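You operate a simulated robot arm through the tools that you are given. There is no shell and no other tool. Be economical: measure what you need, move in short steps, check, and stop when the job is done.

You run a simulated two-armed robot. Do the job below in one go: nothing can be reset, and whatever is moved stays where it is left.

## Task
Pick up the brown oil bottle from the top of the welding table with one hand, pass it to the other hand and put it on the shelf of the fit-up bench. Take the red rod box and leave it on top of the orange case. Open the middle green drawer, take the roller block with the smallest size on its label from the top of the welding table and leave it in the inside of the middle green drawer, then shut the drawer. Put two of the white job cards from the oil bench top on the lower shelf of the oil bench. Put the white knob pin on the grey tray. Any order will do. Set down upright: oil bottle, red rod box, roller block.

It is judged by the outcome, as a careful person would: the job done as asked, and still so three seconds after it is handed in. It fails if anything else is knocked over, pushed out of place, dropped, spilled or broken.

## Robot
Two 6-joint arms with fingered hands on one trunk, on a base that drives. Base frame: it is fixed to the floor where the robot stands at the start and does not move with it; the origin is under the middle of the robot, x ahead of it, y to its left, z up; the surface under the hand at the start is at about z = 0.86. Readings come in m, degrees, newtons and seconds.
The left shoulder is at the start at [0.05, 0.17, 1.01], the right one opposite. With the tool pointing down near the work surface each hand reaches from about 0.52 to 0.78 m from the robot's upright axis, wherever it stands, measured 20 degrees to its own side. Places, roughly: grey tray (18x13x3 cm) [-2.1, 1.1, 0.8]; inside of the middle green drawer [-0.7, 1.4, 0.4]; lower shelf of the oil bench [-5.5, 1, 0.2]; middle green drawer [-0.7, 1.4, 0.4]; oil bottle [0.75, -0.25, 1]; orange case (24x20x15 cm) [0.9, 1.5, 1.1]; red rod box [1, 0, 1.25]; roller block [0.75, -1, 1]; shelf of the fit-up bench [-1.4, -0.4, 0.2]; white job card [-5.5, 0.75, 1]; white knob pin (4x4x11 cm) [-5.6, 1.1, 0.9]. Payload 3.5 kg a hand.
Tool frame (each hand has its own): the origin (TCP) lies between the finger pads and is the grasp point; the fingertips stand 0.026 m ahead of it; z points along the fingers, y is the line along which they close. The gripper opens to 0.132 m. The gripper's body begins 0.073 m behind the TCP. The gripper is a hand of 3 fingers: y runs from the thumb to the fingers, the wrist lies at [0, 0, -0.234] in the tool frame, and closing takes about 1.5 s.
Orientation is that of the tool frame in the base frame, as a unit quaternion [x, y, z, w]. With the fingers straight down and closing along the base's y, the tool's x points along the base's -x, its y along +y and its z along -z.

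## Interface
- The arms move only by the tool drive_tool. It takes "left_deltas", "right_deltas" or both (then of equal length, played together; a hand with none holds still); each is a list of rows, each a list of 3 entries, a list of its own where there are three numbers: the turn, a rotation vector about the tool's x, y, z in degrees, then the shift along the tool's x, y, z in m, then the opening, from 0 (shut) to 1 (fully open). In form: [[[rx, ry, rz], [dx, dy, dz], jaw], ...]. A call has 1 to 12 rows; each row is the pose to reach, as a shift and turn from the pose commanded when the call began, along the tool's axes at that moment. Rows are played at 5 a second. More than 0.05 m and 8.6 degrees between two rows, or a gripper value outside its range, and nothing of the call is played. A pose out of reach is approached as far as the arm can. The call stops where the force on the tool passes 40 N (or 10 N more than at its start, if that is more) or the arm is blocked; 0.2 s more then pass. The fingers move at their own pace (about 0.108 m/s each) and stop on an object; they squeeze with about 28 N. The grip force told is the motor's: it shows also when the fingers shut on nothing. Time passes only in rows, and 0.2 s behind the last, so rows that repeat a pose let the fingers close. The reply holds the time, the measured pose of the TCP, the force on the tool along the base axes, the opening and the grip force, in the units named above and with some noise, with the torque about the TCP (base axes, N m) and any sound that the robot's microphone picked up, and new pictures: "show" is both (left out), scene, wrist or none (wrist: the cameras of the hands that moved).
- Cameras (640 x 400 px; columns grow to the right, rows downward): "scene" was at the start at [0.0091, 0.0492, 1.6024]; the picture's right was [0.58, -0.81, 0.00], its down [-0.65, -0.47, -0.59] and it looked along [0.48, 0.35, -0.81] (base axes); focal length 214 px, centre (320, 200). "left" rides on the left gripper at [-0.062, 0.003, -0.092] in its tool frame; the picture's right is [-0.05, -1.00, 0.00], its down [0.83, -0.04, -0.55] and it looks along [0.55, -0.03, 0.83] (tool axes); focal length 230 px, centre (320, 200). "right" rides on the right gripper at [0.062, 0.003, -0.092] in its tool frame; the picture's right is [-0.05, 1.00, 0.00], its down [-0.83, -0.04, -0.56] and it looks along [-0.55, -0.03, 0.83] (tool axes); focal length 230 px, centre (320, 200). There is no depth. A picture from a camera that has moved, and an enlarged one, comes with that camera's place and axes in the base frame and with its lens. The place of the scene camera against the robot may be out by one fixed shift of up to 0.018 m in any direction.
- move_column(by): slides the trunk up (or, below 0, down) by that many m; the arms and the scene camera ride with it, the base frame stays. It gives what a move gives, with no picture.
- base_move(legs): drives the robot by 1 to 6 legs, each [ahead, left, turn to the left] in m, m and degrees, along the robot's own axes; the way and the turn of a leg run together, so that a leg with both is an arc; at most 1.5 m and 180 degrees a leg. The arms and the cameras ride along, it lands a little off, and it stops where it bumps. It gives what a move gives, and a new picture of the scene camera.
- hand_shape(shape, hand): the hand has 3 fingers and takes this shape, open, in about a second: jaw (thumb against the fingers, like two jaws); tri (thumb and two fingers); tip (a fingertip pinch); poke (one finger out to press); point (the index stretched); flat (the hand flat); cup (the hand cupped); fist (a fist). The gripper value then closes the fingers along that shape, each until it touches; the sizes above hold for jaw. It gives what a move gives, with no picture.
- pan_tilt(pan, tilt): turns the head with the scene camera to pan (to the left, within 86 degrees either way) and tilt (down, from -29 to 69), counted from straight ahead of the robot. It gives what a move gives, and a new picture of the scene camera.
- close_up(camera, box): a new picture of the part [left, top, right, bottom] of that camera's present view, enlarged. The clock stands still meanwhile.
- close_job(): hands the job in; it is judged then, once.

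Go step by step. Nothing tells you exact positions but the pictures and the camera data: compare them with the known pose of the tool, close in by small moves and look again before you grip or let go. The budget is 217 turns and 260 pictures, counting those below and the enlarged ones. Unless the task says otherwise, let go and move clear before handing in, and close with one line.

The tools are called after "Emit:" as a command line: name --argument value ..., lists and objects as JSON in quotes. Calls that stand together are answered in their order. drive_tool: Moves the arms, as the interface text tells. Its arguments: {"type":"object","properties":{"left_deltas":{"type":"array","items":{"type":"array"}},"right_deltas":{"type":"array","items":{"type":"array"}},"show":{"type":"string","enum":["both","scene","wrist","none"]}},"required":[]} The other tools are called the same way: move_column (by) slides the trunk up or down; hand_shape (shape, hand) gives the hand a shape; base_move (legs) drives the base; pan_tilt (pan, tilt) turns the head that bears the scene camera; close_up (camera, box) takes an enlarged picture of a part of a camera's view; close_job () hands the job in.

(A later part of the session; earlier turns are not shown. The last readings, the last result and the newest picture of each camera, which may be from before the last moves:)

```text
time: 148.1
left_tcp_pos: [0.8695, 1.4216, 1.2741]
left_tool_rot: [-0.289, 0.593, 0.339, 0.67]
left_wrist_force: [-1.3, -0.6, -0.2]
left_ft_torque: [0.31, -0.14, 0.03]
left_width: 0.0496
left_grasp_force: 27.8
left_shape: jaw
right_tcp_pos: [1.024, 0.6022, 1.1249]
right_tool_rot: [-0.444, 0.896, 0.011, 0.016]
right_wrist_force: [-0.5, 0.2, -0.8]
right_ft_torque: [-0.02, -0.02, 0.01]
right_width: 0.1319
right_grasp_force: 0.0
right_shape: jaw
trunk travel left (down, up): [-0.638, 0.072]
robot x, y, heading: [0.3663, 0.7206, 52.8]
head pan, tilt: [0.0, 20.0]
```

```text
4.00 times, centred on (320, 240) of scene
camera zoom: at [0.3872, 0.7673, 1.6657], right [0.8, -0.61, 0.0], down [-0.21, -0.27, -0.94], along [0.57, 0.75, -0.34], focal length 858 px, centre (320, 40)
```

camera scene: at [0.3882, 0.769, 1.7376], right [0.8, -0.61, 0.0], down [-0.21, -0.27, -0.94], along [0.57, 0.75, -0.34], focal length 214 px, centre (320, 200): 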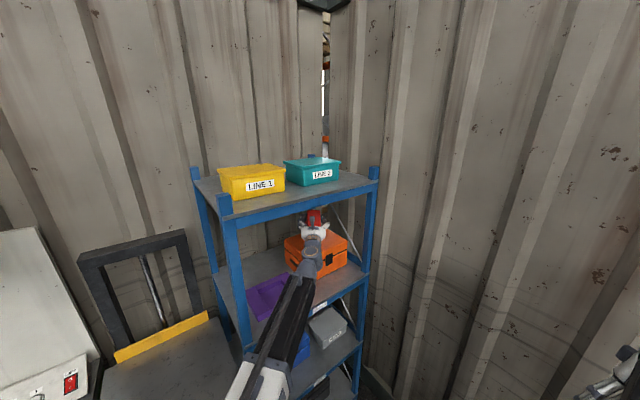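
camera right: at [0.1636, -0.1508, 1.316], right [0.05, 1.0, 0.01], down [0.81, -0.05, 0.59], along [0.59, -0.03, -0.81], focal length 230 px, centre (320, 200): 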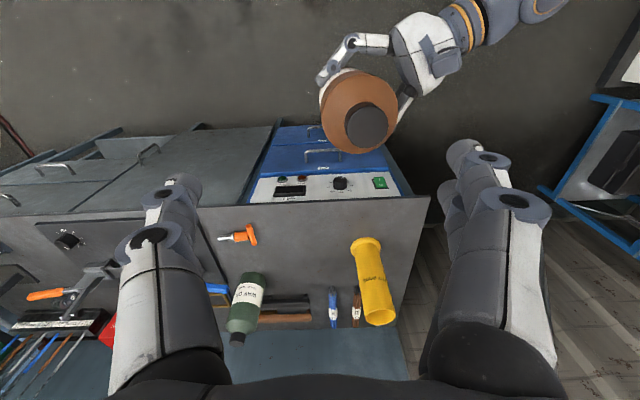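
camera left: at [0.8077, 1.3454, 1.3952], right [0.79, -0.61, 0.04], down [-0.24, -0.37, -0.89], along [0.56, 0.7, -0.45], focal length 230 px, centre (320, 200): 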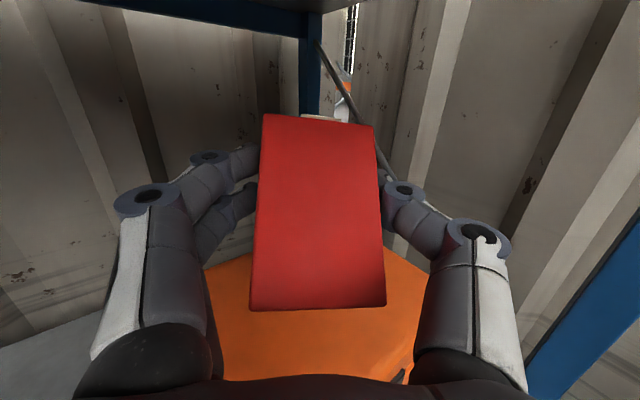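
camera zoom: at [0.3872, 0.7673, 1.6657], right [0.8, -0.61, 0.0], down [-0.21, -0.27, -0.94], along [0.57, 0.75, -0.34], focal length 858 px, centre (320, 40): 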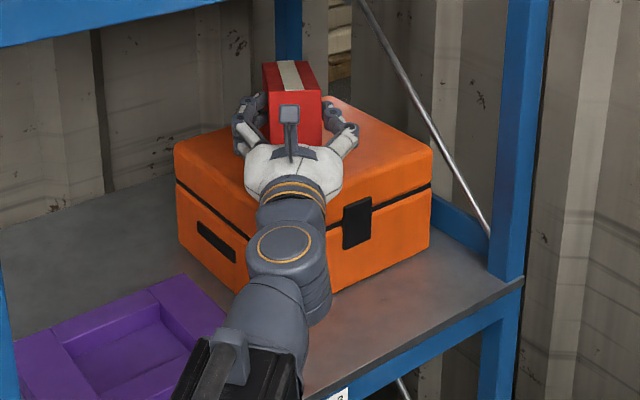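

Nearly level. A few more millimetres until full contact.

Emit:
move_column --by -0.007

Emit:
move_column --by -0.006

Emit:
close_up --camera "left" --box '[0, 0, 640, 400]'

```text
time: 148.7
left_tcp_pos: [0.8692, 1.4214, 1.268]
left_tool_rot: [-0.289, 0.594, 0.339, 0.67]
left_wrist_force: [-1.7, -2.1, -0.7]
left_ft_torque: [0.34, -0.1, 0.09]
left_width: 0.0494
left_grasp_force: 28.5
left_shape: jaw
right_tcp_pos: [1.0247, 0.6034, 1.1175]
right_tool_rot: [-0.444, 0.896, 0.011, 0.016]
right_wrist_force: [-0.4, 0.0, -0.4]
right_ft_torque: [-0.03, -0.01, -0.02]
right_width: 0.1318
right_grasp_force: 0.0
right_shape: jaw
trunk travel left (down, up): [-0.631, 0.079]
robot x, y, heading: [0.3661, 0.7213, 52.5]
head pan, tilt: [0.0, 20.0]
```

```text
time: 149.2
left_tcp_pos: [0.8697, 1.4216, 1.2626]
left_tool_rot: [-0.29, 0.593, 0.34, 0.67]
left_wrist_force: [-0.7, -1.6, -1.0]
left_ft_torque: [0.38, -0.06, 0.06]
left_width: 0.0492
left_grasp_force: 28.1
left_shape: jaw
right_tcp_pos: [1.0251, 0.6032, 1.1114]
right_tool_rot: [-0.444, 0.896, 0.011, 0.016]
right_wrist_force: [-0.3, 0.2, 0.3]
right_ft_torque: [0.0, -0.03, 0.02]
right_width: 0.1319
right_grasp_force: 0.1
right_shape: jaw
trunk travel left (down, up): [-0.625, 0.085]
robot x, y, heading: [0.3644, 0.7204, 52.9]
head pan, tilt: [0.0, 20.0]
```

```text
1.00 times, centred on (320, 200) of left (not enlarged: the box is as wide or as high as the picture)
camera zoom: at [0.807, 1.344, 1.3114], right [0.79, -0.61, 0.04], down [-0.24, -0.37, -0.9], along [0.56, 0.7, -0.44], focal length 230 px, centre (320, 200)
```

zoom: 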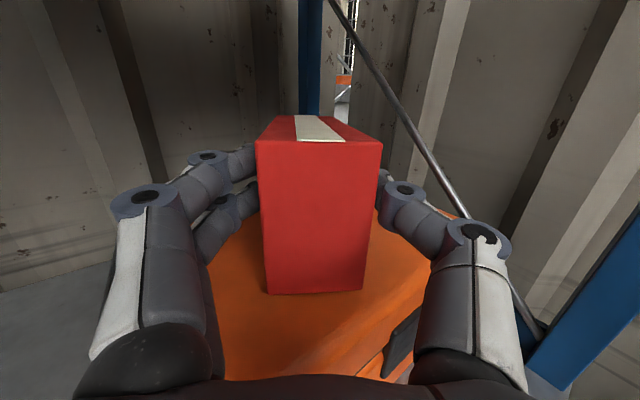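

Emit:
move_column --by -0.005

Emit:
move_column --by -0.005

Emit:
close_up --camera "left" --box '[200, 80, 440, 330]'

```text
time: 149.7
left_tcp_pos: [0.8689, 1.4211, 1.2565]
left_tool_rot: [-0.29, 0.593, 0.339, 0.67]
left_wrist_force: [-2.3, -2.0, -0.5]
left_ft_torque: [0.41, -0.09, 0.12]
left_width: 0.0491
left_grasp_force: 28.0
left_shape: jaw
right_tcp_pos: [1.0241, 0.6039, 1.1064]
right_tool_rot: [-0.444, 0.896, 0.011, 0.016]
right_wrist_force: [1.2, -0.5, -0.3]
right_ft_torque: [-0.02, 0.01, 0.01]
right_width: 0.132
right_grasp_force: 0.1
right_shape: jaw
trunk travel left (down, up): [-0.62, 0.09]
robot x, y, heading: [0.372, 0.7193, 52.5]
head pan, tilt: [0.0, 20.0]
```

```text
time: 150.3
left_tcp_pos: [0.8684, 1.4206, 1.2551]
left_tool_rot: [-0.288, 0.592, 0.339, 0.672]
left_wrist_force: [3.1, 4.6, 21.1]
left_ft_torque: [0.58, -0.2, 0.14]
left_width: 0.0492
left_grasp_force: 28.2
left_shape: jaw
right_tcp_pos: [1.0243, 0.6012, 1.1027]
right_tool_rot: [-0.443, 0.896, 0.01, 0.017]
right_wrist_force: [-0.3, -0.1, -0.5]
right_ft_torque: [0.02, 0.02, 0.01]
right_width: 0.1321
right_grasp_force: 0.0
right_shape: jaw
trunk travel left (down, up): [-0.615, 0.095]
robot x, y, heading: [0.3672, 0.7176, 52.9]
head pan, tilt: [0.0, 20.0]
```

```text
1.60 times, centred on (320, 205) of left
camera zoom: at [0.8061, 1.343, 1.3049], right [0.79, -0.61, 0.04], down [-0.24, -0.37, -0.9], along [0.56, 0.7, -0.44], focal length 368 px, centre (320, 192)
```

zoom: 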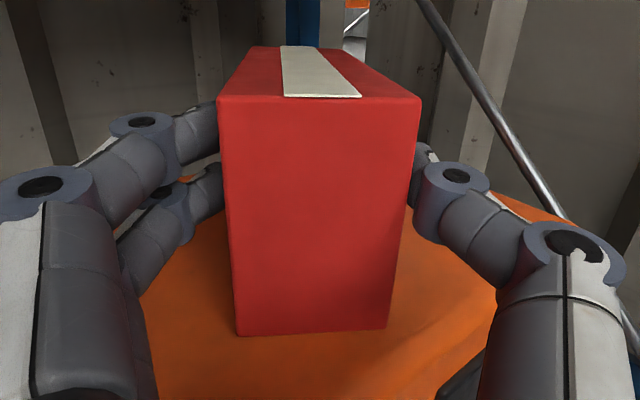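

Full contact (21 N). I relieve 3 mm and open slowly.

Emit:
move_column --by 0.003

Emit:
drive_tool --left_deltas '[[[0, 0, 0], [0, 0, 0], 0.3], [[0, 0, 0], [0, 0, 0], 0.45], [[0, 0, 0], [0, 0, 0], 0.6], [[0, 0, 0], [0, 0, 0], 0.75], [[0, 0, 0], [0, 0, 0], 0.85], [[0, 0, 0], [0, 0, 0], 0.85]]' --show "both"

```text
time: 150.8
left_tcp_pos: [0.8683, 1.421, 1.2556]
left_tool_rot: [-0.289, 0.593, 0.34, 0.67]
left_wrist_force: [1.4, 2.9, 17.6]
left_ft_torque: [0.53, -0.16, 0.14]
left_width: 0.0491
left_grasp_force: 28.4
left_shape: jaw
right_tcp_pos: [1.0227, 0.602, 1.1048]
right_tool_rot: [-0.444, 0.896, 0.011, 0.016]
right_wrist_force: [-0.2, 0.3, 0.4]
right_ft_torque: [0.0, 0.01, 0.0]
right_width: 0.1319
right_grasp_force: 0.1
right_shape: jaw
trunk travel left (down, up): [-0.618, 0.092]
robot x, y, heading: [0.3667, 0.7194, 52.5]
head pan, tilt: [0.0, 20.0]
```

```text
time: 152.2
left_tcp_pos: [0.8695, 1.4219, 1.2552]
left_tool_rot: [-0.29, 0.593, 0.34, 0.67]
left_wrist_force: [-0.2, -0.1, -0.1]
left_ft_torque: [0.01, -0.02, -0.03]
left_width: 0.1117
left_grasp_force: 0.0
left_shape: jaw
right_tcp_pos: [1.0245, 0.6037, 1.1054]
right_tool_rot: [-0.444, 0.896, 0.011, 0.016]
right_wrist_force: [0.4, -0.1, 0.1]
right_ft_torque: [0.01, -0.01, -0.01]
right_width: 0.1319
right_grasp_force: 0.0
right_shape: jaw
trunk travel left (down, up): [-0.618, 0.092]
robot x, y, heading: [0.3681, 0.716, 52.7]
head pan, tilt: [0.0, 20.0]
camera scene: at [0.3875, 0.7676, 1.6457], right [0.8, -0.61, 0.0], down [-0.21, -0.27, -0.94], along [0.57, 0.75, -0.34], focal length 214 px, centre (320, 200)
camera left: at [0.8072, 1.3441, 1.3043], right [0.79, -0.61, 0.04], down [-0.24, -0.37, -0.9], along [0.56, 0.7, -0.44], focal length 230 px, centre (320, 200)
```

scene: 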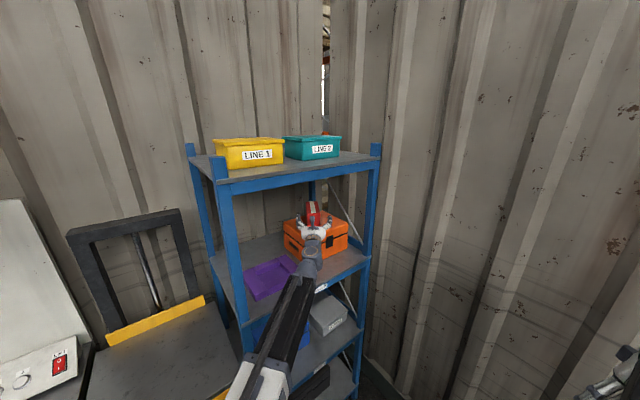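
left: 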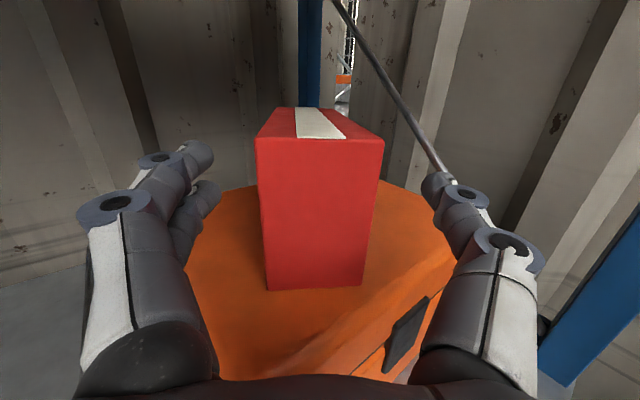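

The box stands upright on the case. I back straight out.

Emit:
base_move --legs '[[-0.4, 0, 0]]'

Emit:
close_up --camera "scene" --box '[220, 130, 420, 280]'

```text
time: 154.7
left_tcp_pos: [0.6242, 1.1077, 1.2553]
left_tool_rot: [-0.292, 0.592, 0.342, 0.669]
left_wrist_force: [0.0, -0.9, -0.1]
left_ft_torque: [0.02, 0.0, 0.01]
left_width: 0.112
left_grasp_force: 0.1
left_shape: jaw
right_tcp_pos: [0.7867, 0.2902, 1.1047]
right_tool_rot: [-0.447, 0.894, 0.012, 0.016]
right_wrist_force: [-0.2, -0.3, -0.1]
right_ft_torque: [0.05, -0.03, -0.02]
right_width: 0.1319
right_grasp_force: 0.0
right_shape: jaw
trunk travel left (down, up): [-0.618, 0.092]
robot x, y, heading: [0.1263, 0.4037, 53.1]
head pan, tilt: [0.0, 20.0]
camera scene: at [0.1476, 0.4508, 1.6458], right [0.8, -0.6, 0.0], down [-0.2, -0.27, -0.94], along [0.56, 0.75, -0.34], focal length 214 px, centre (320, 200)
```

scene: 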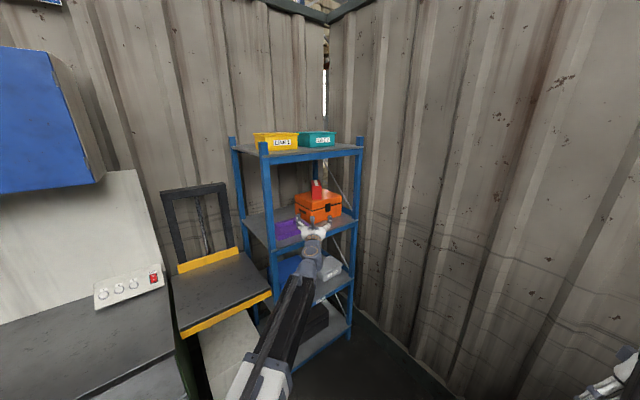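

```text
2.67 times, centred on (320, 205) of scene
camera zoom: at [0.1476, 0.4508, 1.6458], right [0.8, -0.6, 0.0], down [-0.2, -0.27, -0.94], along [0.56, 0.75, -0.34], focal length 572 px, centre (320, 187)
```

zoom: 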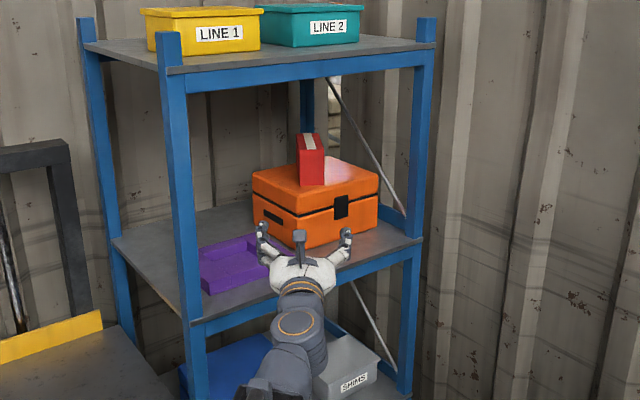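

The rod box stands upright on the case. Next the roller blocks: I pull the left arm in and drive to the right part of the welding table.

Emit:
drive_tool --left_deltas '[[[0, 0, 0], [0, 0.03, -0.03], 0.85], [[0, 0, 0], [0, 0.06, -0.06], 0.85], [[0, 0, 0], [0, 0.09, -0.09], 0.85], [[0, 0, 0], [0, 0.12, -0.12], 0.85], [[0, 0, 0], [0, 0.15, -0.14], 0.85], [[0, 0, 0], [0, 0.18, -0.16], 0.85], [[0, 0, 0], [0, 0.21, -0.18], 0.85], [[0, 0, 0], [0, 0.24, -0.2], 0.85]]' --show "none"

Emit:
base_move --legs '[[-0.15, 0, 0], [0, 0, -53], [0, -1.05, 0]]'

Emit:
pan_tilt --pan -15 --tilt 45

```text
time: 156.5
left_tcp_pos: [0.3255, 1.1128, 1.236]
left_tool_rot: [-0.292, 0.593, 0.342, 0.668]
left_wrist_force: [0.1, 0.0, 0.4]
left_ft_torque: [0.0, 0.04, -0.01]
left_width: 0.112
left_grasp_force: 0.0
left_shape: jaw
left hand out of reach, approached as far as the arm can: row 5, 6, 7, 8
right_tcp_pos: [0.7858, 0.2906, 1.1046]
right_tool_rot: [-0.447, 0.894, 0.011, 0.016]
right_wrist_force: [0.5, 0.7, -0.6]
right_ft_torque: [0.01, 0.0, -0.02]
right_width: 0.1319
right_grasp_force: 0.0
right_shape: jaw
trunk travel left (down, up): [-0.618, 0.092]
robot x, y, heading: [0.124, 0.4042, 52.8]
head pan, tilt: [0.0, 20.0]
```

```text
time: 165.3
left_tcp_pos: [0.716, -0.5022, 1.2351]
left_tool_rot: [0.002, 0.66, 0.009, 0.751]
left_wrist_force: [-0.7, -1.1, 0.6]
left_ft_torque: [-0.04, 0.0, -0.02]
left_width: 0.1121
left_grasp_force: 0.0
left_shape: jaw
right_tcp_pos: [0.3392, -1.3671, 1.1048]
right_tool_rot: [-0.002, 1.0, 0.003, 0.02]
right_wrist_force: [-0.2, 0.0, -0.2]
right_ft_torque: [-0.04, 0.02, 0.0]
right_width: 0.132
right_grasp_force: 0.0
right_shape: jaw
trunk travel left (down, up): [-0.618, 0.092]
robot x, y, heading: [0.0289, -0.7729, 0.2]
head pan, tilt: [0.0, 20.0]
camera scene: at [0.072, -0.7677, 1.6457], right [0.01, -1.0, 0.0], down [-0.34, 0.0, -0.94], along [0.94, 0.01, -0.34], focal length 214 px, centre (320, 200)
```

scene: 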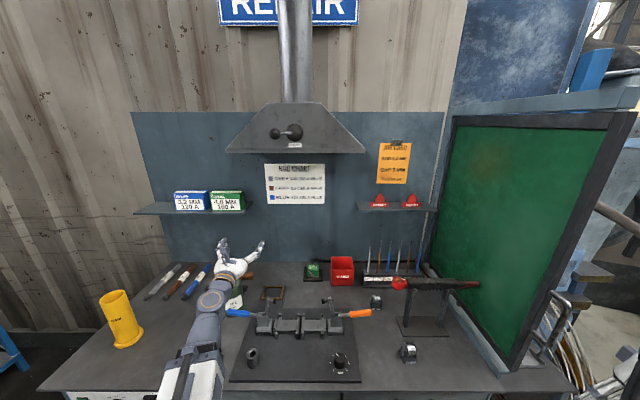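

```text
time: 166.2
left_tcp_pos: [0.7159, -0.503, 1.2359]
left_tool_rot: [0.002, 0.661, 0.009, 0.751]
left_wrist_force: [-0.5, -0.1, 0.7]
left_ft_torque: [0.0, -0.04, -0.01]
left_width: 0.1119
left_grasp_force: 0.1
left_shape: jaw
right_tcp_pos: [0.3402, -1.3672, 1.1052]
right_tool_rot: [-0.003, 1.0, 0.003, 0.019]
right_wrist_force: [0.3, -0.1, 0.2]
right_ft_torque: [0.04, -0.02, -0.02]
right_width: 0.132
right_grasp_force: 0.1
right_shape: jaw
trunk travel left (down, up): [-0.618, 0.092]
robot x, y, heading: [0.0279, -0.771, 0.1]
head pan, tilt: [-15.0, 45.0]
camera scene: at [0.0576, -0.7885, 1.6071], right [-0.25, -0.97, 0.0], down [-0.68, 0.18, -0.71], along [0.68, -0.18, -0.71], focal length 214 px, centre (320, 200)
```

scene: 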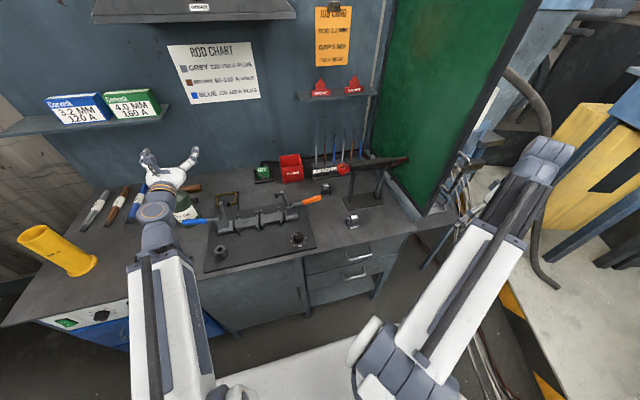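

Emit:
close_up --camera "scene" --box '[180, 150, 380, 275]'

Emit:
close_up --camera "scene" --box '[300, 170, 370, 235]'

```text
3.20 times, centred on (280, 212) of scene
camera zoom: at [0.0576, -0.7885, 1.6071], right [-0.25, -0.97, 0.0], down [-0.68, 0.18, -0.71], along [0.68, -0.18, -0.71], focal length 686 px, centre (448, 160)
```

zoom: 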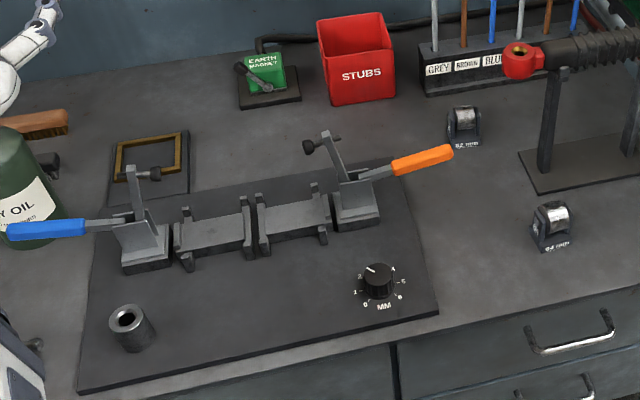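

```text
6.15 times, centred on (335, 202) of scene
camera zoom: at [0.0576, -0.7885, 1.6071], right [-0.25, -0.97, 0.0], down [-0.68, 0.18, -0.71], along [0.68, -0.18, -0.71], focal length 1320 px, centre (228, 185)
```

zoom: 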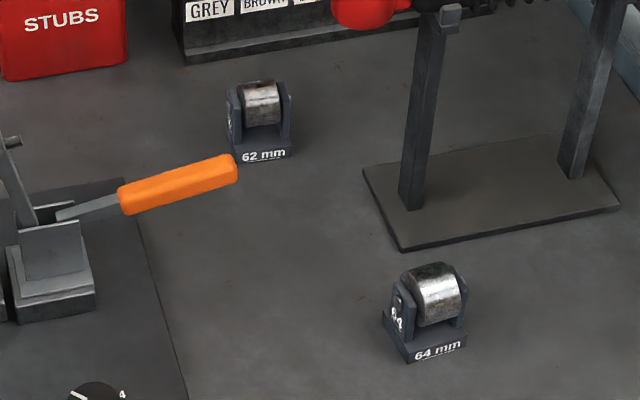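

The two blocks read 62 mm (far, at ≈(0.786,-1.006)) and 64 mm; 62 is the smaller. I step forward a bit and bring the right hand round over it.

Emit:
base_move --legs '[[0.06, 0, 0]]'

Emit:
drive_tool --right_deltas '[[[0, 0, 0], [-0.01, 0.045, -0.01], 1], [[0, 0.5, 0], [-0.02, 0.09, -0.02], 1], [[0, 1, 0], [-0.03, 0.135, -0.03], 1], [[0, 1.5, 0], [-0.04, 0.18, -0.04], 1], [[0, 2, 0], [-0.05, 0.225, -0.05], 1], [[0, 2, 0], [-0.06, 0.27, -0.06], 0.9], [[0, 2, 0], [-0.07, 0.315, -0.06], 0.8], [[0, 2, 0], [-0.09, 0.355, -0.06], 0.7], [[0, 2, 0], [-0.13, 0.36, -0.06], 0.7], [[0, 2, 0], [-0.17, 0.36, -0.06], 0.7], [[0, 2, 0], [-0.21, 0.36, -0.06], 0.7], [[0, 2, 0], [-0.25, 0.36, -0.05], 0.7]]' --show "wrist"

```text
time: 167.2
left_tcp_pos: [0.7774, -0.5009, 1.2365]
left_tool_rot: [0.001, 0.661, 0.01, 0.75]
left_wrist_force: [0.3, -1.5, 0.6]
left_ft_torque: [0.0, 0.01, 0.0]
left_width: 0.1119
left_grasp_force: 0.1
left_shape: jaw
right_tcp_pos: [0.4028, -1.3658, 1.104]
right_tool_rot: [-0.003, 1.0, 0.003, 0.018]
right_wrist_force: [-1.2, -0.6, -0.1]
right_ft_torque: [-0.01, 0.05, 0.04]
right_width: 0.1318
right_grasp_force: 0.1
right_shape: jaw
trunk travel left (down, up): [-0.618, 0.092]
robot x, y, heading: [0.0891, -0.7724, 0.5]
head pan, tilt: [-15.0, 45.0]
camera scene: at [0.1197, -0.7881, 1.607], right [-0.25, -0.97, 0.0], down [-0.69, 0.18, -0.71], along [0.68, -0.18, -0.71], focal length 214 px, centre (320, 200)
```

scene: 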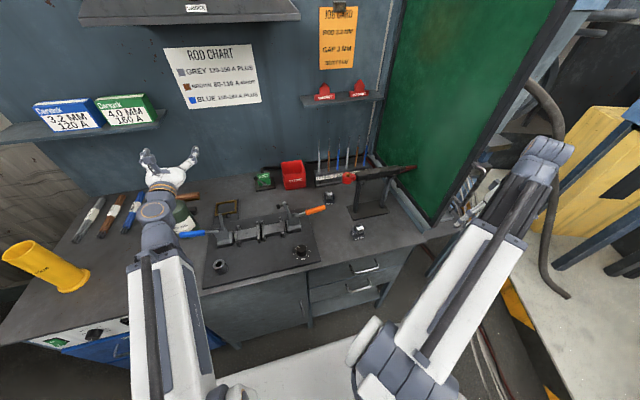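

```text
time: 169.8
left_tcp_pos: [0.7755, -0.5016, 1.2366]
left_tool_rot: [0.001, 0.66, 0.01, 0.751]
left_wrist_force: [-0.1, -0.5, -0.6]
left_ft_torque: [0.02, -0.03, 0.01]
left_width: 0.1117
left_grasp_force: 0.0
left_shape: jaw
right_tcp_pos: [0.6584, -1.0041, 1.1498]
right_tool_rot: [-0.004, 1.0, 0.002, 0.006]
right_wrist_force: [-0.2, -0.2, 0.5]
right_ft_torque: [0.02, 0.0, 0.01]
right_width: 0.0925
right_grasp_force: 0.0
right_shape: jaw
right hand out of reach, approached as far as the arm can: row 2, 3, 4, 5, 6, 7, 8, 9, 10, 11, 12
trunk travel left (down, up): [-0.618, 0.092]
robot x, y, heading: [0.0931, -0.7735, 0.2]
head pan, tilt: [-15.0, 45.0]
camera right: at [0.5968, -1.004, 1.2413], right [0.05, 1.0, 0.0], down [0.82, -0.04, 0.56], along [0.56, -0.02, -0.83], focal length 230 px, centre (320, 200)
```

right: 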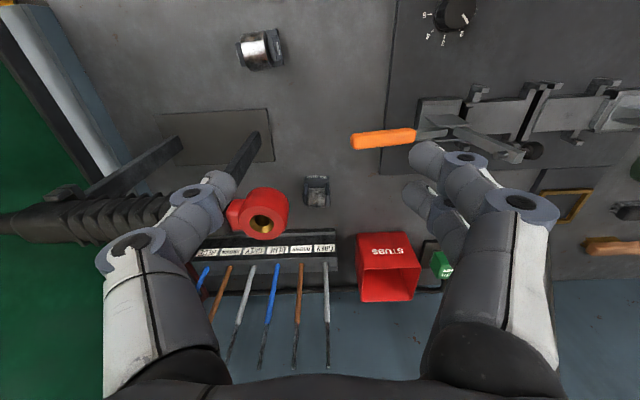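

The torch nozzle (≈(0.72,-1.06,1.07)) stands in the way of a plain vertical grasp, so I'll lean the hand from the left. First I move back and yaw the hand.

Emit:
drive_tool --right_deltas '[[[0, 0, -5], [0.03, 0.02, 0], 0.7], [[0, 0, -12], [0.06, 0.05, 0], 0.7], [[0, 0, -20], [0.08, 0.08, 0], 0.7], [[0, 0, -28], [0.09, 0.11, 0], 0.7], [[0, 0, -36], [0.09, 0.14, 0], 0.7], [[0, 0, -44], [0.09, 0.15, 0], 0.7], [[0, 0, -52], [0.09, 0.15, 0], 0.7], [[0, 0, -60], [0.09, 0.15, 0], 0.7], [[0, 0, -68], [0.09, 0.15, 0], 0.7], [[0, 0, -76], [0.09, 0.15, 0], 0.7], [[0, 0, -84], [0.09, 0.15, 0], 0.7], [[0, 0, -90], [0.09, 0.15, 0], 0.7]]' --show "both"

```text
time: 172.4
left_tcp_pos: [0.7772, -0.5012, 1.2367]
left_tool_rot: [0.002, 0.66, 0.009, 0.751]
left_wrist_force: [0.1, 0.4, 0.1]
left_ft_torque: [0.01, -0.02, -0.05]
left_width: 0.1121
left_grasp_force: 0.1
left_shape: jaw
right_tcp_pos: [0.5813, -0.8534, 1.1155]
right_tool_rot: [0.71, -0.704, 0.002, -0.007]
right_wrist_force: [0.5, -1.0, -0.9]
right_ft_torque: [0.0, -0.02, 0.04]
right_width: 0.0926
right_grasp_force: 0.1
right_shape: jaw
right hand out of reach, approached as far as the arm can: row 1, 2, 3, 4, 5, 6, 7, 8, 9, 10, 11, 12
trunk travel left (down, up): [-0.618, 0.092]
robot x, y, heading: [0.0919, -0.7742, 0.2]
head pan, tilt: [-15.0, 45.0]
camera scene: at [0.1183, -0.7881, 1.607], right [-0.25, -0.97, 0.0], down [-0.68, 0.18, -0.71], along [0.68, -0.18, -0.71], focal length 214 px, centre (320, 200)
camera right: at [0.5769, -0.9163, 1.2078], right [-1.0, 0.04, -0.01], down [0.03, 0.83, 0.56], along [0.03, 0.56, -0.83], focal length 230 px, centre (320, 200)
```

scene: 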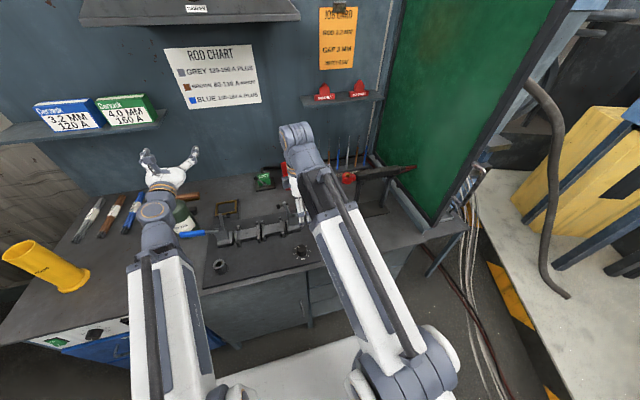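
right: 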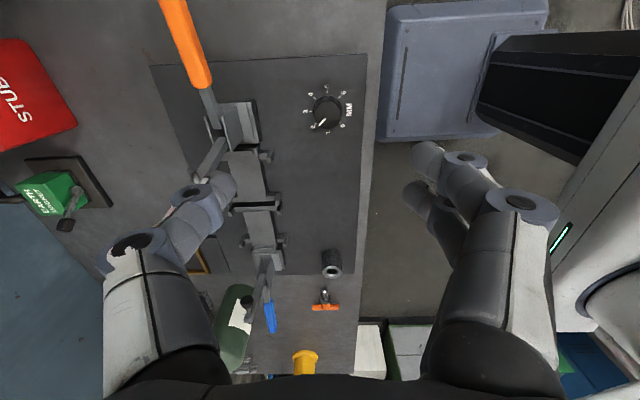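

Yaw works. Now I tilt the hand 30° and bring it forward at height.

Emit:
drive_tool --right_deltas '[[[0, 7.5, 0], [0, 0, 0], 0.7], [[0, 15, 0], [0, 0, 0], 0.7], [[0, 22.5, 0], [0, -0.03, 0], 0.7], [[0, 30, 0], [0, -0.06, 0], 0.7], [[0, 30, 0], [0.02, -0.1, 0], 0.7], [[0, 30, 0], [0.04, -0.14, 0], 0.7], [[0, 30, 0], [0.06, -0.18, 0.01], 0.7], [[0, 30, 0], [0.08, -0.21, 0.02], 0.7], [[0, 30, 0], [0.09, -0.231, 0.03], 0.7]]' --show "both"

```text
time: 174.4
left_tcp_pos: [0.7773, -0.5016, 1.2364]
left_tool_rot: [0.001, 0.661, 0.01, 0.75]
left_wrist_force: [-0.2, -0.7, 0.4]
left_ft_torque: [0.01, 0.0, 0.03]
left_width: 0.112
left_grasp_force: 0.0
left_shape: jaw
right_tcp_pos: [0.8093, -0.9071, 1.0675]
right_tool_rot: [-0.672, 0.695, -0.187, -0.176]
right_wrist_force: [0.3, 0.6, -0.2]
right_ft_torque: [-0.02, 0.0, 0.03]
right_width: 0.0926
right_grasp_force: 0.1
right_shape: jaw
right hand out of reach, approached as far as the arm can: row 1, 2, 3, 4, 6, 7, 8, 9
trunk travel left (down, up): [-0.618, 0.092]
robot x, y, heading: [0.094, -0.7734, 0.5]
head pan, tilt: [-15.0, 45.0]
camera scene: at [0.1188, -0.7884, 1.607], right [-0.25, -0.97, 0.0], down [-0.68, 0.18, -0.71], along [0.68, -0.18, -0.71], focal length 214 px, centre (320, 200)
camera right: at [0.8032, -0.9154, 1.1774], right [-1.0, 0.07, -0.05], down [0.07, 1.0, 0.07], along [0.05, 0.07, -1.0], focal length 230 px, centre (320, 200)
```

scene: 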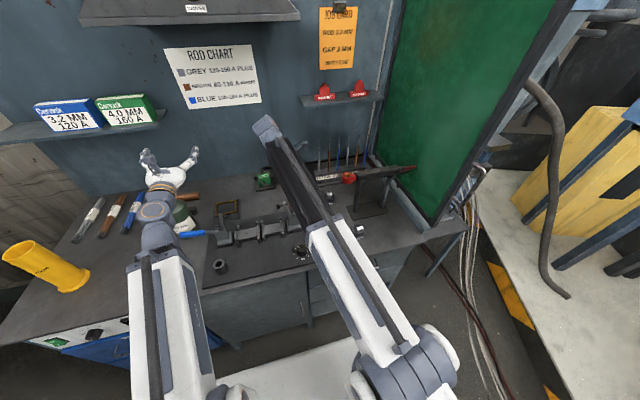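
right: 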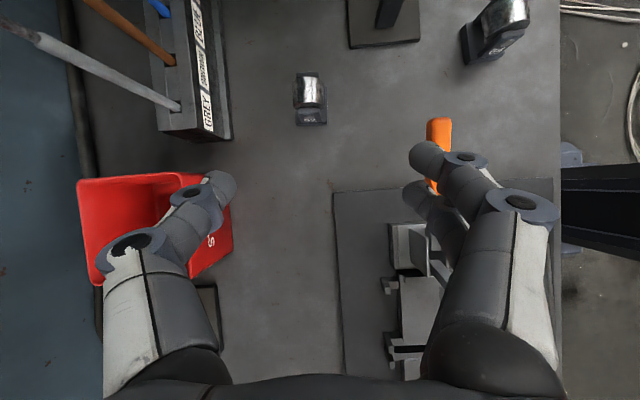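

Seen from above, the 62 mm block is at about (0.818,-1.018), ~4 cm wide along x. I move to a pre-grasp along the leaning axis and look.

Emit:
drive_tool --right_deltas '[[[0, 0, 0], [0.008, -0.005, 0.035], 0.65], [[0, 0, 0], [0.017, -0.009, 0.0735], 0.65], [[0, 0, 0], [0.017, -0.009, 0.1], 0.65], [[0, 0, 0], [0.017, -0.009, 0.13], 0.65], [[0, 0, 0], [0.017, -0.009, 0.13], 0.65]]' --show "wrist"

```text
time: 175.6
left_tcp_pos: [0.7771, -0.5023, 1.2363]
left_tool_rot: [0.002, 0.661, 0.009, 0.751]
left_wrist_force: [0.3, -0.1, -1.1]
left_ft_torque: [-0.01, 0.02, -0.03]
left_width: 0.1122
left_grasp_force: 0.2
left_shape: jaw
right_tcp_pos: [0.8167, -0.9634, 0.954]
right_tool_rot: [-0.676, 0.69, -0.188, -0.179]
right_wrist_force: [-0.1, 0.8, 0.3]
right_ft_torque: [0.0, -0.01, -0.01]
right_width: 0.0864
right_grasp_force: 0.1
right_shape: jaw
right hand out of reach, approached as far as the arm can: row 1, 2, 3, 4, 5
trunk travel left (down, up): [-0.618, 0.092]
robot x, y, heading: [0.0924, -0.7704, 0.6]
head pan, tilt: [-15.0, 45.0]
camera right: at [0.8116, -0.9707, 1.0641], right [-1.0, 0.06, -0.04], down [0.06, 1.0, 0.06], along [0.05, 0.06, -1.0], focal length 230 px, centre (320, 200)
```

right: 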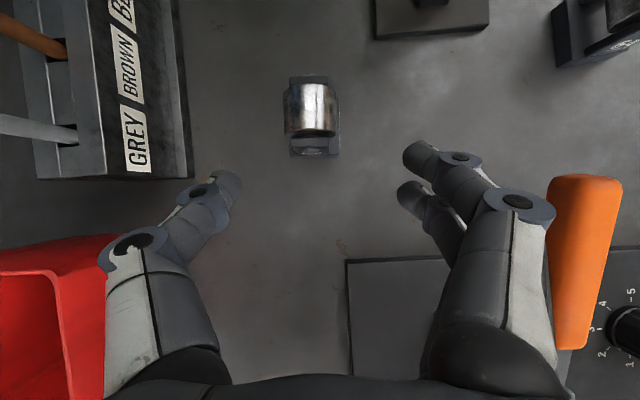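

The base is ~4.4 cm wide along x. I shift over it and go down along the leaning axis.

Emit:
drive_tool --right_deltas '[[[0, 0, 0], [0.0246, -0.004, 0], 0.65], [[0, 0, 0], [0.0246, -0.004, 0.02], 0.65], [[0, 0, 0], [0.0246, -0.004, 0.04], 0.65], [[0, 0, 0], [0.0246, -0.004, 0.06], 0.65], [[0, 0, 0], [0.0246, -0.004, 0.067], 0.65], [[0, 0, 0], [0.0246, -0.004, 0.067], 0.65]]' --show "wrist"

```text
time: 177.0
left_tcp_pos: [0.7763, -0.5013, 1.2354]
left_tool_rot: [0.001, 0.66, 0.01, 0.751]
left_wrist_force: [-0.8, 0.2, -0.1]
left_ft_torque: [0.0, 0.03, -0.01]
left_width: 0.112
left_grasp_force: 0.1
left_shape: jaw
right_tcp_pos: [0.8179, -0.9961, 0.8935]
right_tool_rot: [-0.675, 0.69, -0.189, -0.18]
right_wrist_force: [0.3, -0.2, -0.1]
right_ft_torque: [-0.01, 0.02, 0.0]
right_width: 0.0863
right_grasp_force: 0.1
right_shape: jaw
right hand out of reach, approached as far as the arm can: row 1, 2, 3, 4, 5, 6
trunk travel left (down, up): [-0.618, 0.092]
robot x, y, heading: [0.0895, -0.7693, 0.3]
head pan, tilt: [-15.0, 45.0]
camera right: at [0.8123, -1.0053, 1.0043], right [-1.0, 0.06, -0.04], down [0.06, 1.0, 0.06], along [0.05, 0.06, -1.0], focal length 230 px, centre (320, 200)
```

right: 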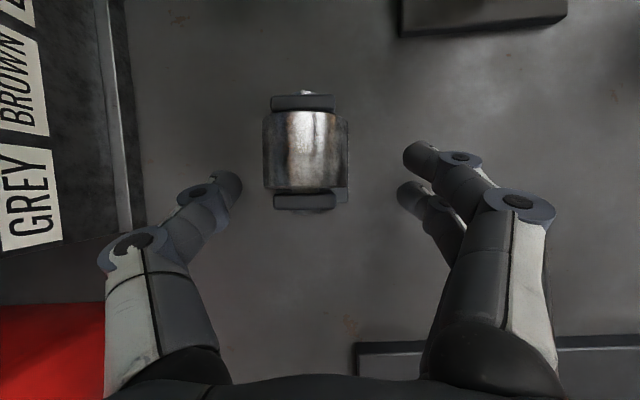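

The arm is at its limit; I shift the base 2.4 cm right to centre on the block.

Emit:
base_move --legs '[[0.004, -0.024, 0]]'

Emit:
close_up --camera "right" --box '[0, 0, 640, 400]'

```text
time: 177.8
left_tcp_pos: [0.7805, -0.5269, 1.2356]
left_tool_rot: [0.002, 0.66, 0.01, 0.751]
left_wrist_force: [1.0, -0.9, 0.3]
left_ft_torque: [0.01, 0.02, 0.01]
left_width: 0.1119
left_grasp_force: 0.0
left_shape: jaw
right_tcp_pos: [0.8218, -1.0225, 0.8935]
right_tool_rot: [-0.675, 0.69, -0.188, -0.18]
right_wrist_force: [0.1, -0.5, 0.6]
right_ft_torque: [0.01, -0.05, 0.01]
right_width: 0.0863
right_grasp_force: 0.1
right_shape: jaw
trunk travel left (down, up): [-0.618, 0.092]
robot x, y, heading: [0.0911, -0.7957, 0.8]
head pan, tilt: [-15.0, 45.0]
camera scene: at [0.1228, -0.8137, 1.607], right [-0.25, -0.97, 0.0], down [-0.68, 0.18, -0.71], along [0.68, -0.18, -0.71], focal length 214 px, centre (320, 200)
```

scene: 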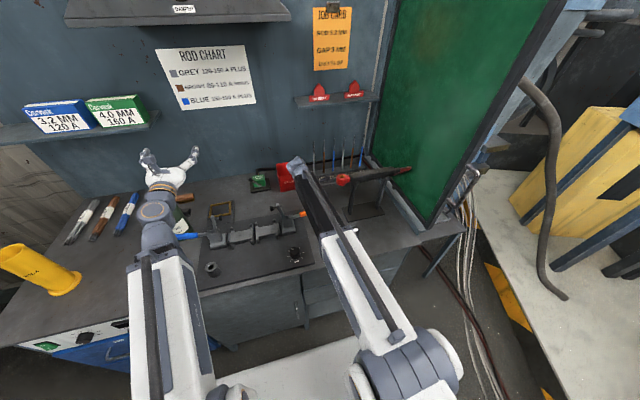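

```text
1.00 times, centred on (320, 200) of right (not enlarged: the box is as wide or as high as the picture)
camera zoom: at [0.8166, -1.0305, 1.0041], right [-1.0, 0.06, -0.04], down [0.06, 1.0, 0.06], along [0.05, 0.06, -1.0], focal length 230 px, centre (320, 200)
```

zoom: 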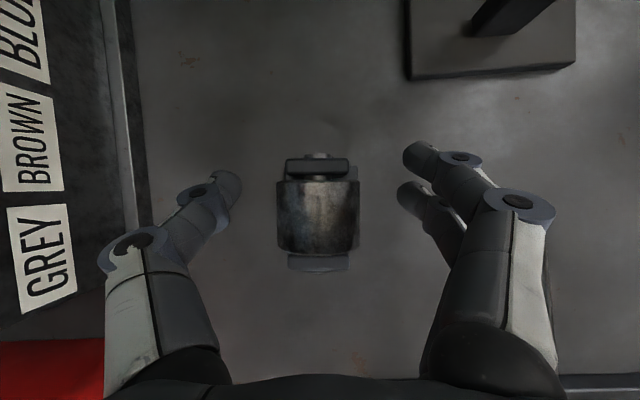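

Centred between the fingers. Closing.

Emit:
drive_tool --right_deltas '[[[0, 0, 0], [0, 0, 0], 0.45], [[0, 0, 0], [0, 0, 0], 0.25], [[0, 0, 0], [0, 0, 0], 0], [[0, 0, 0], [0, 0, 0], 0], [[0, 0, 0], [0, 0, 0], 0], [[0, 0, 0], [0, 0, 0], 0]]' --show "wrist"

```text
time: 179.2
left_tcp_pos: [0.7805, -0.5262, 1.2355]
left_tool_rot: [0.003, 0.66, 0.008, 0.752]
left_wrist_force: [0.5, 0.4, -0.1]
left_ft_torque: [0.04, 0.03, 0.0]
left_width: 0.1118
left_grasp_force: 0.1
left_shape: jaw
right_tcp_pos: [0.8215, -1.0214, 0.8949]
right_tool_rot: [-0.676, 0.689, -0.19, -0.181]
right_wrist_force: [-2.0, 0.0, 5.7]
right_ft_torque: [-0.02, -0.13, 0.01]
right_width: 0.0269
right_grasp_force: 28.0
right_shape: jaw
trunk travel left (down, up): [-0.618, 0.092]
robot x, y, heading: [0.0907, -0.798, 0.6]
head pan, tilt: [-15.0, 45.0]
camera right: at [0.8161, -1.0298, 1.0052], right [-1.0, 0.06, -0.04], down [0.06, 1.0, 0.06], along [0.05, 0.06, -1.0], focal length 230 px, centre (320, 200)
```

right: 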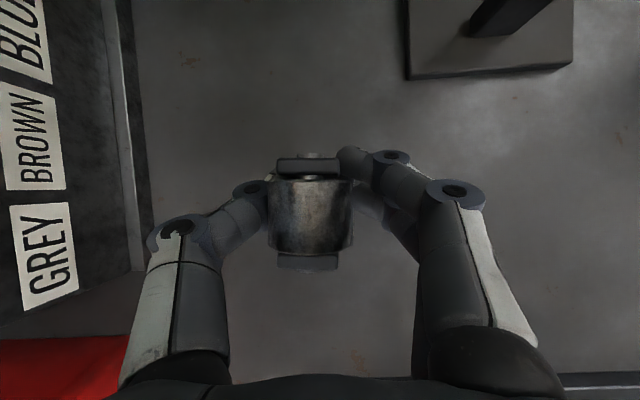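

Held at 2.7 cm (the plates below the roller). I lift with the trunk and look.

Emit:
move_column --by 0.09

Emit:
close_up --camera "right" --box '[0, 0, 640, 400]'

Emit:
close_up --camera "scene" --box '[260, 120, 420, 240]'

```text
time: 180.4
left_tcp_pos: [0.7822, -0.5261, 1.3264]
left_tool_rot: [0.002, 0.66, 0.009, 0.751]
left_wrist_force: [0.1, 0.2, 0.4]
left_ft_torque: [0.01, -0.02, -0.02]
left_width: 0.112
left_grasp_force: 0.0
left_shape: jaw
right_tcp_pos: [0.8219, -1.0218, 0.984]
right_tool_rot: [-0.675, 0.69, -0.188, -0.181]
right_wrist_force: [0.1, 0.4, -2.1]
right_ft_torque: [-0.01, 0.01, 0.0]
right_width: 0.0257
right_grasp_force: 28.3
right_shape: jaw
trunk travel left (down, up): [-0.708, 0.002]
robot x, y, heading: [0.0925, -0.8, 0.3]
head pan, tilt: [-15.0, 45.0]
```

```text
1.00 times, centred on (320, 200) of right (not enlarged: the box is as wide or as high as the picture)
camera zoom: at [0.8168, -1.0298, 1.0941], right [-1.0, 0.06, -0.04], down [0.06, 1.0, 0.06], along [0.05, 0.06, -1.0], focal length 230 px, centre (320, 200)
```

zoom: 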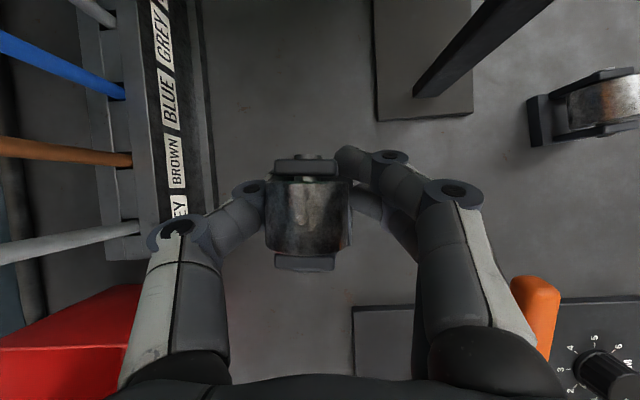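

```text
3.33 times, centred on (340, 180) of scene
camera zoom: at [0.123, -0.8126, 1.697], right [-0.25, -0.97, 0.0], down [-0.68, 0.18, -0.71], along [0.68, -0.18, -0.71], focal length 715 px, centre (253, 267)
```

zoom: 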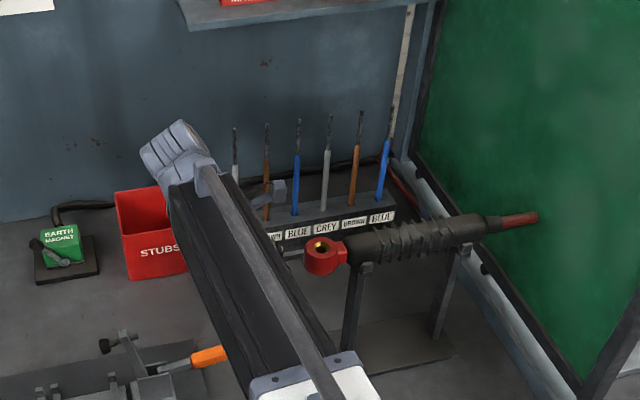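

Lifted cleanly. To stay clear of the torch and clamp fixture, I raise the arm 10 cm more, then strafe left before backing out.

Emit:
drive_tool --right_deltas '[[[0, 0, 0], [0.015, 0, -0.026], 0], [[0, 0, 0], [0.03, 0, -0.052], 0], [[0, 0, 0], [0.045, 0, -0.078], 0], [[0, 0, 0], [0.055, 0, -0.095], 0]]' --show "wrist"

```text
time: 181.4
left_tcp_pos: [0.7806, -0.5268, 1.3265]
left_tool_rot: [0.002, 0.66, 0.009, 0.751]
left_wrist_force: [0.4, -0.9, -0.6]
left_ft_torque: [-0.01, 0.01, -0.01]
left_width: 0.1122
left_grasp_force: 0.1
left_shape: jaw
right_tcp_pos: [0.8167, -0.9932, 1.0771]
right_tool_rot: [-0.664, 0.699, -0.194, -0.18]
right_wrist_force: [-0.1, 0.6, -2.5]
right_ft_torque: [-0.01, 0.03, -0.01]
right_width: 0.0258
right_grasp_force: 28.3
right_shape: jaw
right hand out of reach, approached as far as the arm can: row 1, 2, 3, 4
trunk travel left (down, up): [-0.708, 0.002]
robot x, y, heading: [0.0965, -0.7987, 0.3]
head pan, tilt: [-15.0, 45.0]
camera right: at [0.8112, -1.0009, 1.1881], right [-0.99, 0.09, -0.06], down [0.08, 0.99, 0.06], along [0.06, 0.05, -1.0], focal length 230 px, centre (320, 200)
```

right: 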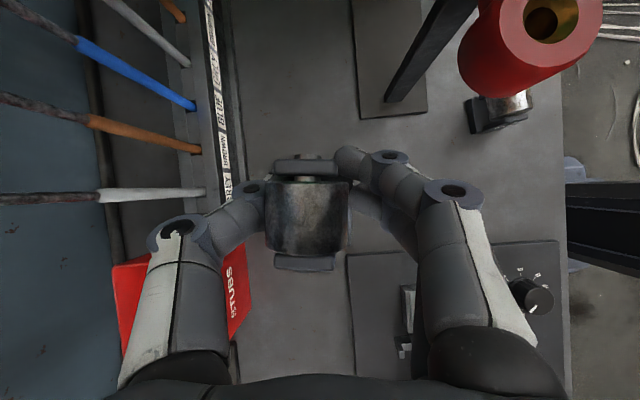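

I strafe left, back away, turn to the drawer and look inside.

Emit:
base_move --legs '[[0, 0.14, 0], [-0.55, 0, 0], [0, 0, 90], [0.8, 0, 0]]'

Emit:
pan_tilt --pan 20 --tilt 55

```text
time: 193.2
left_tcp_pos: [-0.7215, 0.831, 1.3263]
left_tool_rot: [-0.464, 0.471, 0.534, 0.527]
left_wrist_force: [-1.1, -0.5, 0.2]
left_ft_torque: [0.0, -0.02, 0.0]
left_width: 0.112
left_grasp_force: 0.0
left_shape: jaw
right_tcp_pos: [-0.2532, 0.8652, 1.077]
right_tool_rot: [0.964, -0.029, 0.264, -0.009]
right_wrist_force: [-0.2, 1.5, -2.8]
right_ft_torque: [-0.02, 0.0, -0.01]
right_width: 0.0257
right_grasp_force: 28.8
right_shape: jaw
trunk travel left (down, up): [-0.708, 0.002]
robot x, y, heading: [-0.4541, 0.1442, 90.1]
head pan, tilt: [-15.0, 45.0]
camera scene: at [-0.4444, 0.1889, 1.697], right [0.97, -0.26, 0.0], down [-0.18, -0.68, -0.71], along [0.18, 0.68, -0.71], focal length 214 px, centre (320, 200)
```

scene: 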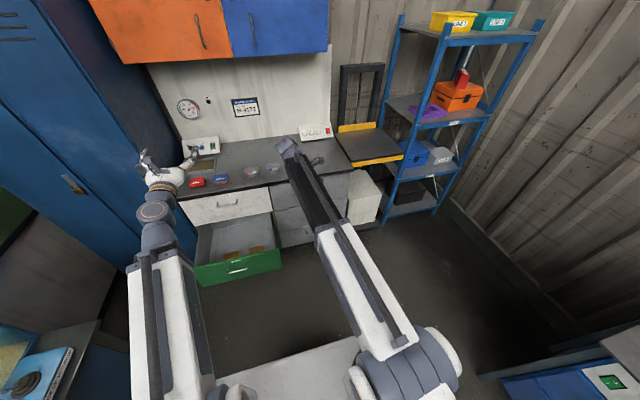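

```text
time: 194.2
left_tcp_pos: [-0.7204, 0.8318, 1.3266]
left_tool_rot: [-0.463, 0.47, 0.535, 0.527]
left_wrist_force: [0.5, 0.6, -0.9]
left_ft_torque: [0.02, -0.02, -0.02]
left_width: 0.112
left_grasp_force: 0.0
left_shape: jaw
right_tcp_pos: [-0.2528, 0.8656, 1.0776]
right_tool_rot: [0.964, -0.029, 0.265, -0.01]
right_wrist_force: [0.4, 0.0, -3.1]
right_ft_torque: [-0.04, -0.01, 0.02]
right_width: 0.0254
right_grasp_force: 27.7
right_shape: jaw
trunk travel left (down, up): [-0.708, 0.002]
robot x, y, heading: [-0.4533, 0.1443, 89.8]
head pan, tilt: [20.0, 55.0]
camera scene: at [-0.4901, 0.1776, 1.6836], right [0.94, 0.34, 0.0], down [0.28, -0.77, -0.57], along [-0.19, 0.54, -0.82], focal length 214 px, centre (320, 200)
```

scene: 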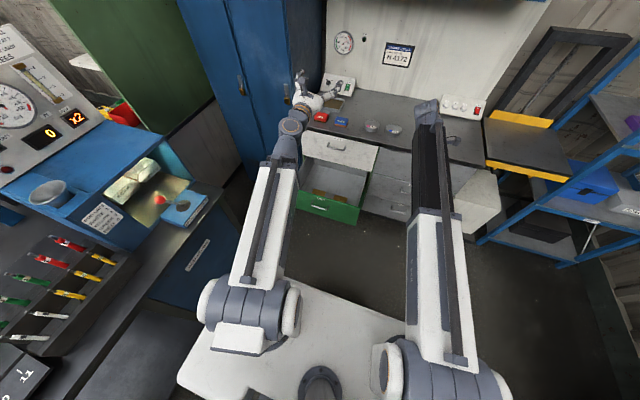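

Emit:
close_up --camera "scene" --box '[270, 120, 400, 230]'

```text
3.64 times, centred on (335, 175) of scene
camera zoom: at [-0.4901, 0.1776, 1.6836], right [0.94, 0.34, 0.0], down [0.28, -0.77, -0.57], along [-0.19, 0.54, -0.82], focal length 780 px, centre (266, 291)
```

zoom: 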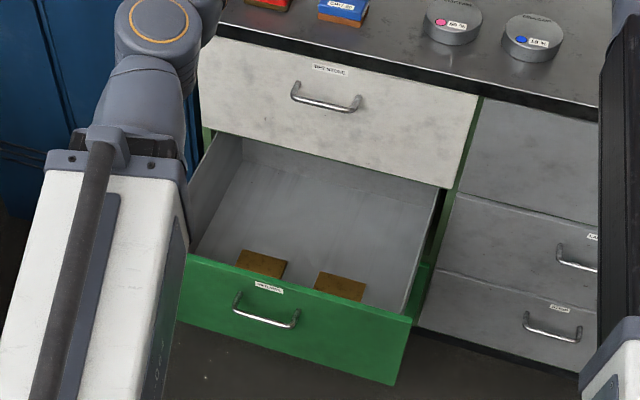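

The drawer holds two flat brown items near the front; free floor lies behind them. I drive closer so that the block is over x≈-0.73, y≈1.14, then lower the trunk.

Emit:
base_move --legs '[[0.275, 0.28, 0]]'

Emit:
move_column --by -0.295

Emit:
close_up --camera "right" --box '[0, 0, 640, 400]'

```text
time: 196.7
left_tcp_pos: [-0.9948, 1.1145, 1.3255]
left_tool_rot: [-0.462, 0.472, 0.533, 0.529]
left_wrist_force: [0.1, -0.3, -0.6]
left_ft_torque: [0.01, -0.04, -0.03]
left_width: 0.1121
left_grasp_force: 0.1
left_shape: jaw
right_tcp_pos: [-0.5274, 1.1415, 1.0756]
right_tool_rot: [0.964, -0.033, 0.265, -0.009]
right_wrist_force: [-0.2, -0.8, -3.0]
right_ft_torque: [-0.02, -0.06, 0.0]
right_width: 0.0255
right_grasp_force: 28.0
right_shape: jaw
trunk travel left (down, up): [-0.708, 0.002]
robot x, y, heading: [-0.734, 0.4224, 89.4]
head pan, tilt: [20.0, 55.0]
camera scene: at [-0.7699, 0.4573, 1.6836], right [0.94, 0.33, 0.0], down [0.27, -0.77, -0.57], along [-0.19, 0.54, -0.82], focal length 214 px, centre (320, 200)
```

scene: 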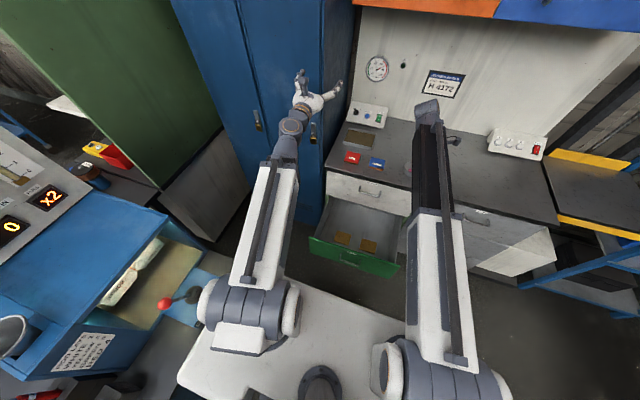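

```text
time: 199.7
left_tcp_pos: [-0.9954, 1.1133, 1.031]
left_tool_rot: [-0.461, 0.472, 0.533, 0.53]
left_wrist_force: [0.4, -0.4, -0.6]
left_ft_torque: [0.03, -0.01, 0.03]
left_width: 0.1118
left_grasp_force: 0.0
left_shape: jaw
right_tcp_pos: [-0.5256, 1.1426, 0.7824]
right_tool_rot: [0.964, -0.033, 0.265, -0.009]
right_wrist_force: [-1.0, 0.0, -2.5]
right_ft_torque: [0.01, -0.03, 0.04]
right_width: 0.0239
right_grasp_force: 27.9
right_shape: jaw
trunk travel left (down, up): [-0.413, 0.297]
robot x, y, heading: [-0.7323, 0.4217, 89.5]
head pan, tilt: [20.0, 55.0]
```

```text
1.00 times, centred on (320, 200) of right (not enlarged: the box is as wide or as high as the picture)
camera zoom: at [-0.5202, 1.1336, 0.8928], right [-0.1, -0.99, -0.06], down [-0.99, 0.1, 0.06], along [-0.05, 0.07, -1.0], focal length 230 px, centre (320, 200)
```

zoom: 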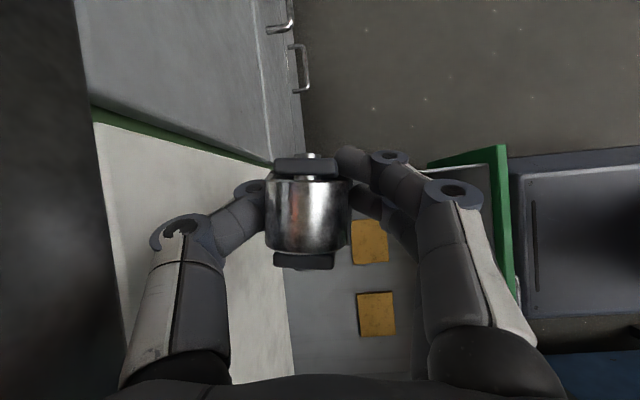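

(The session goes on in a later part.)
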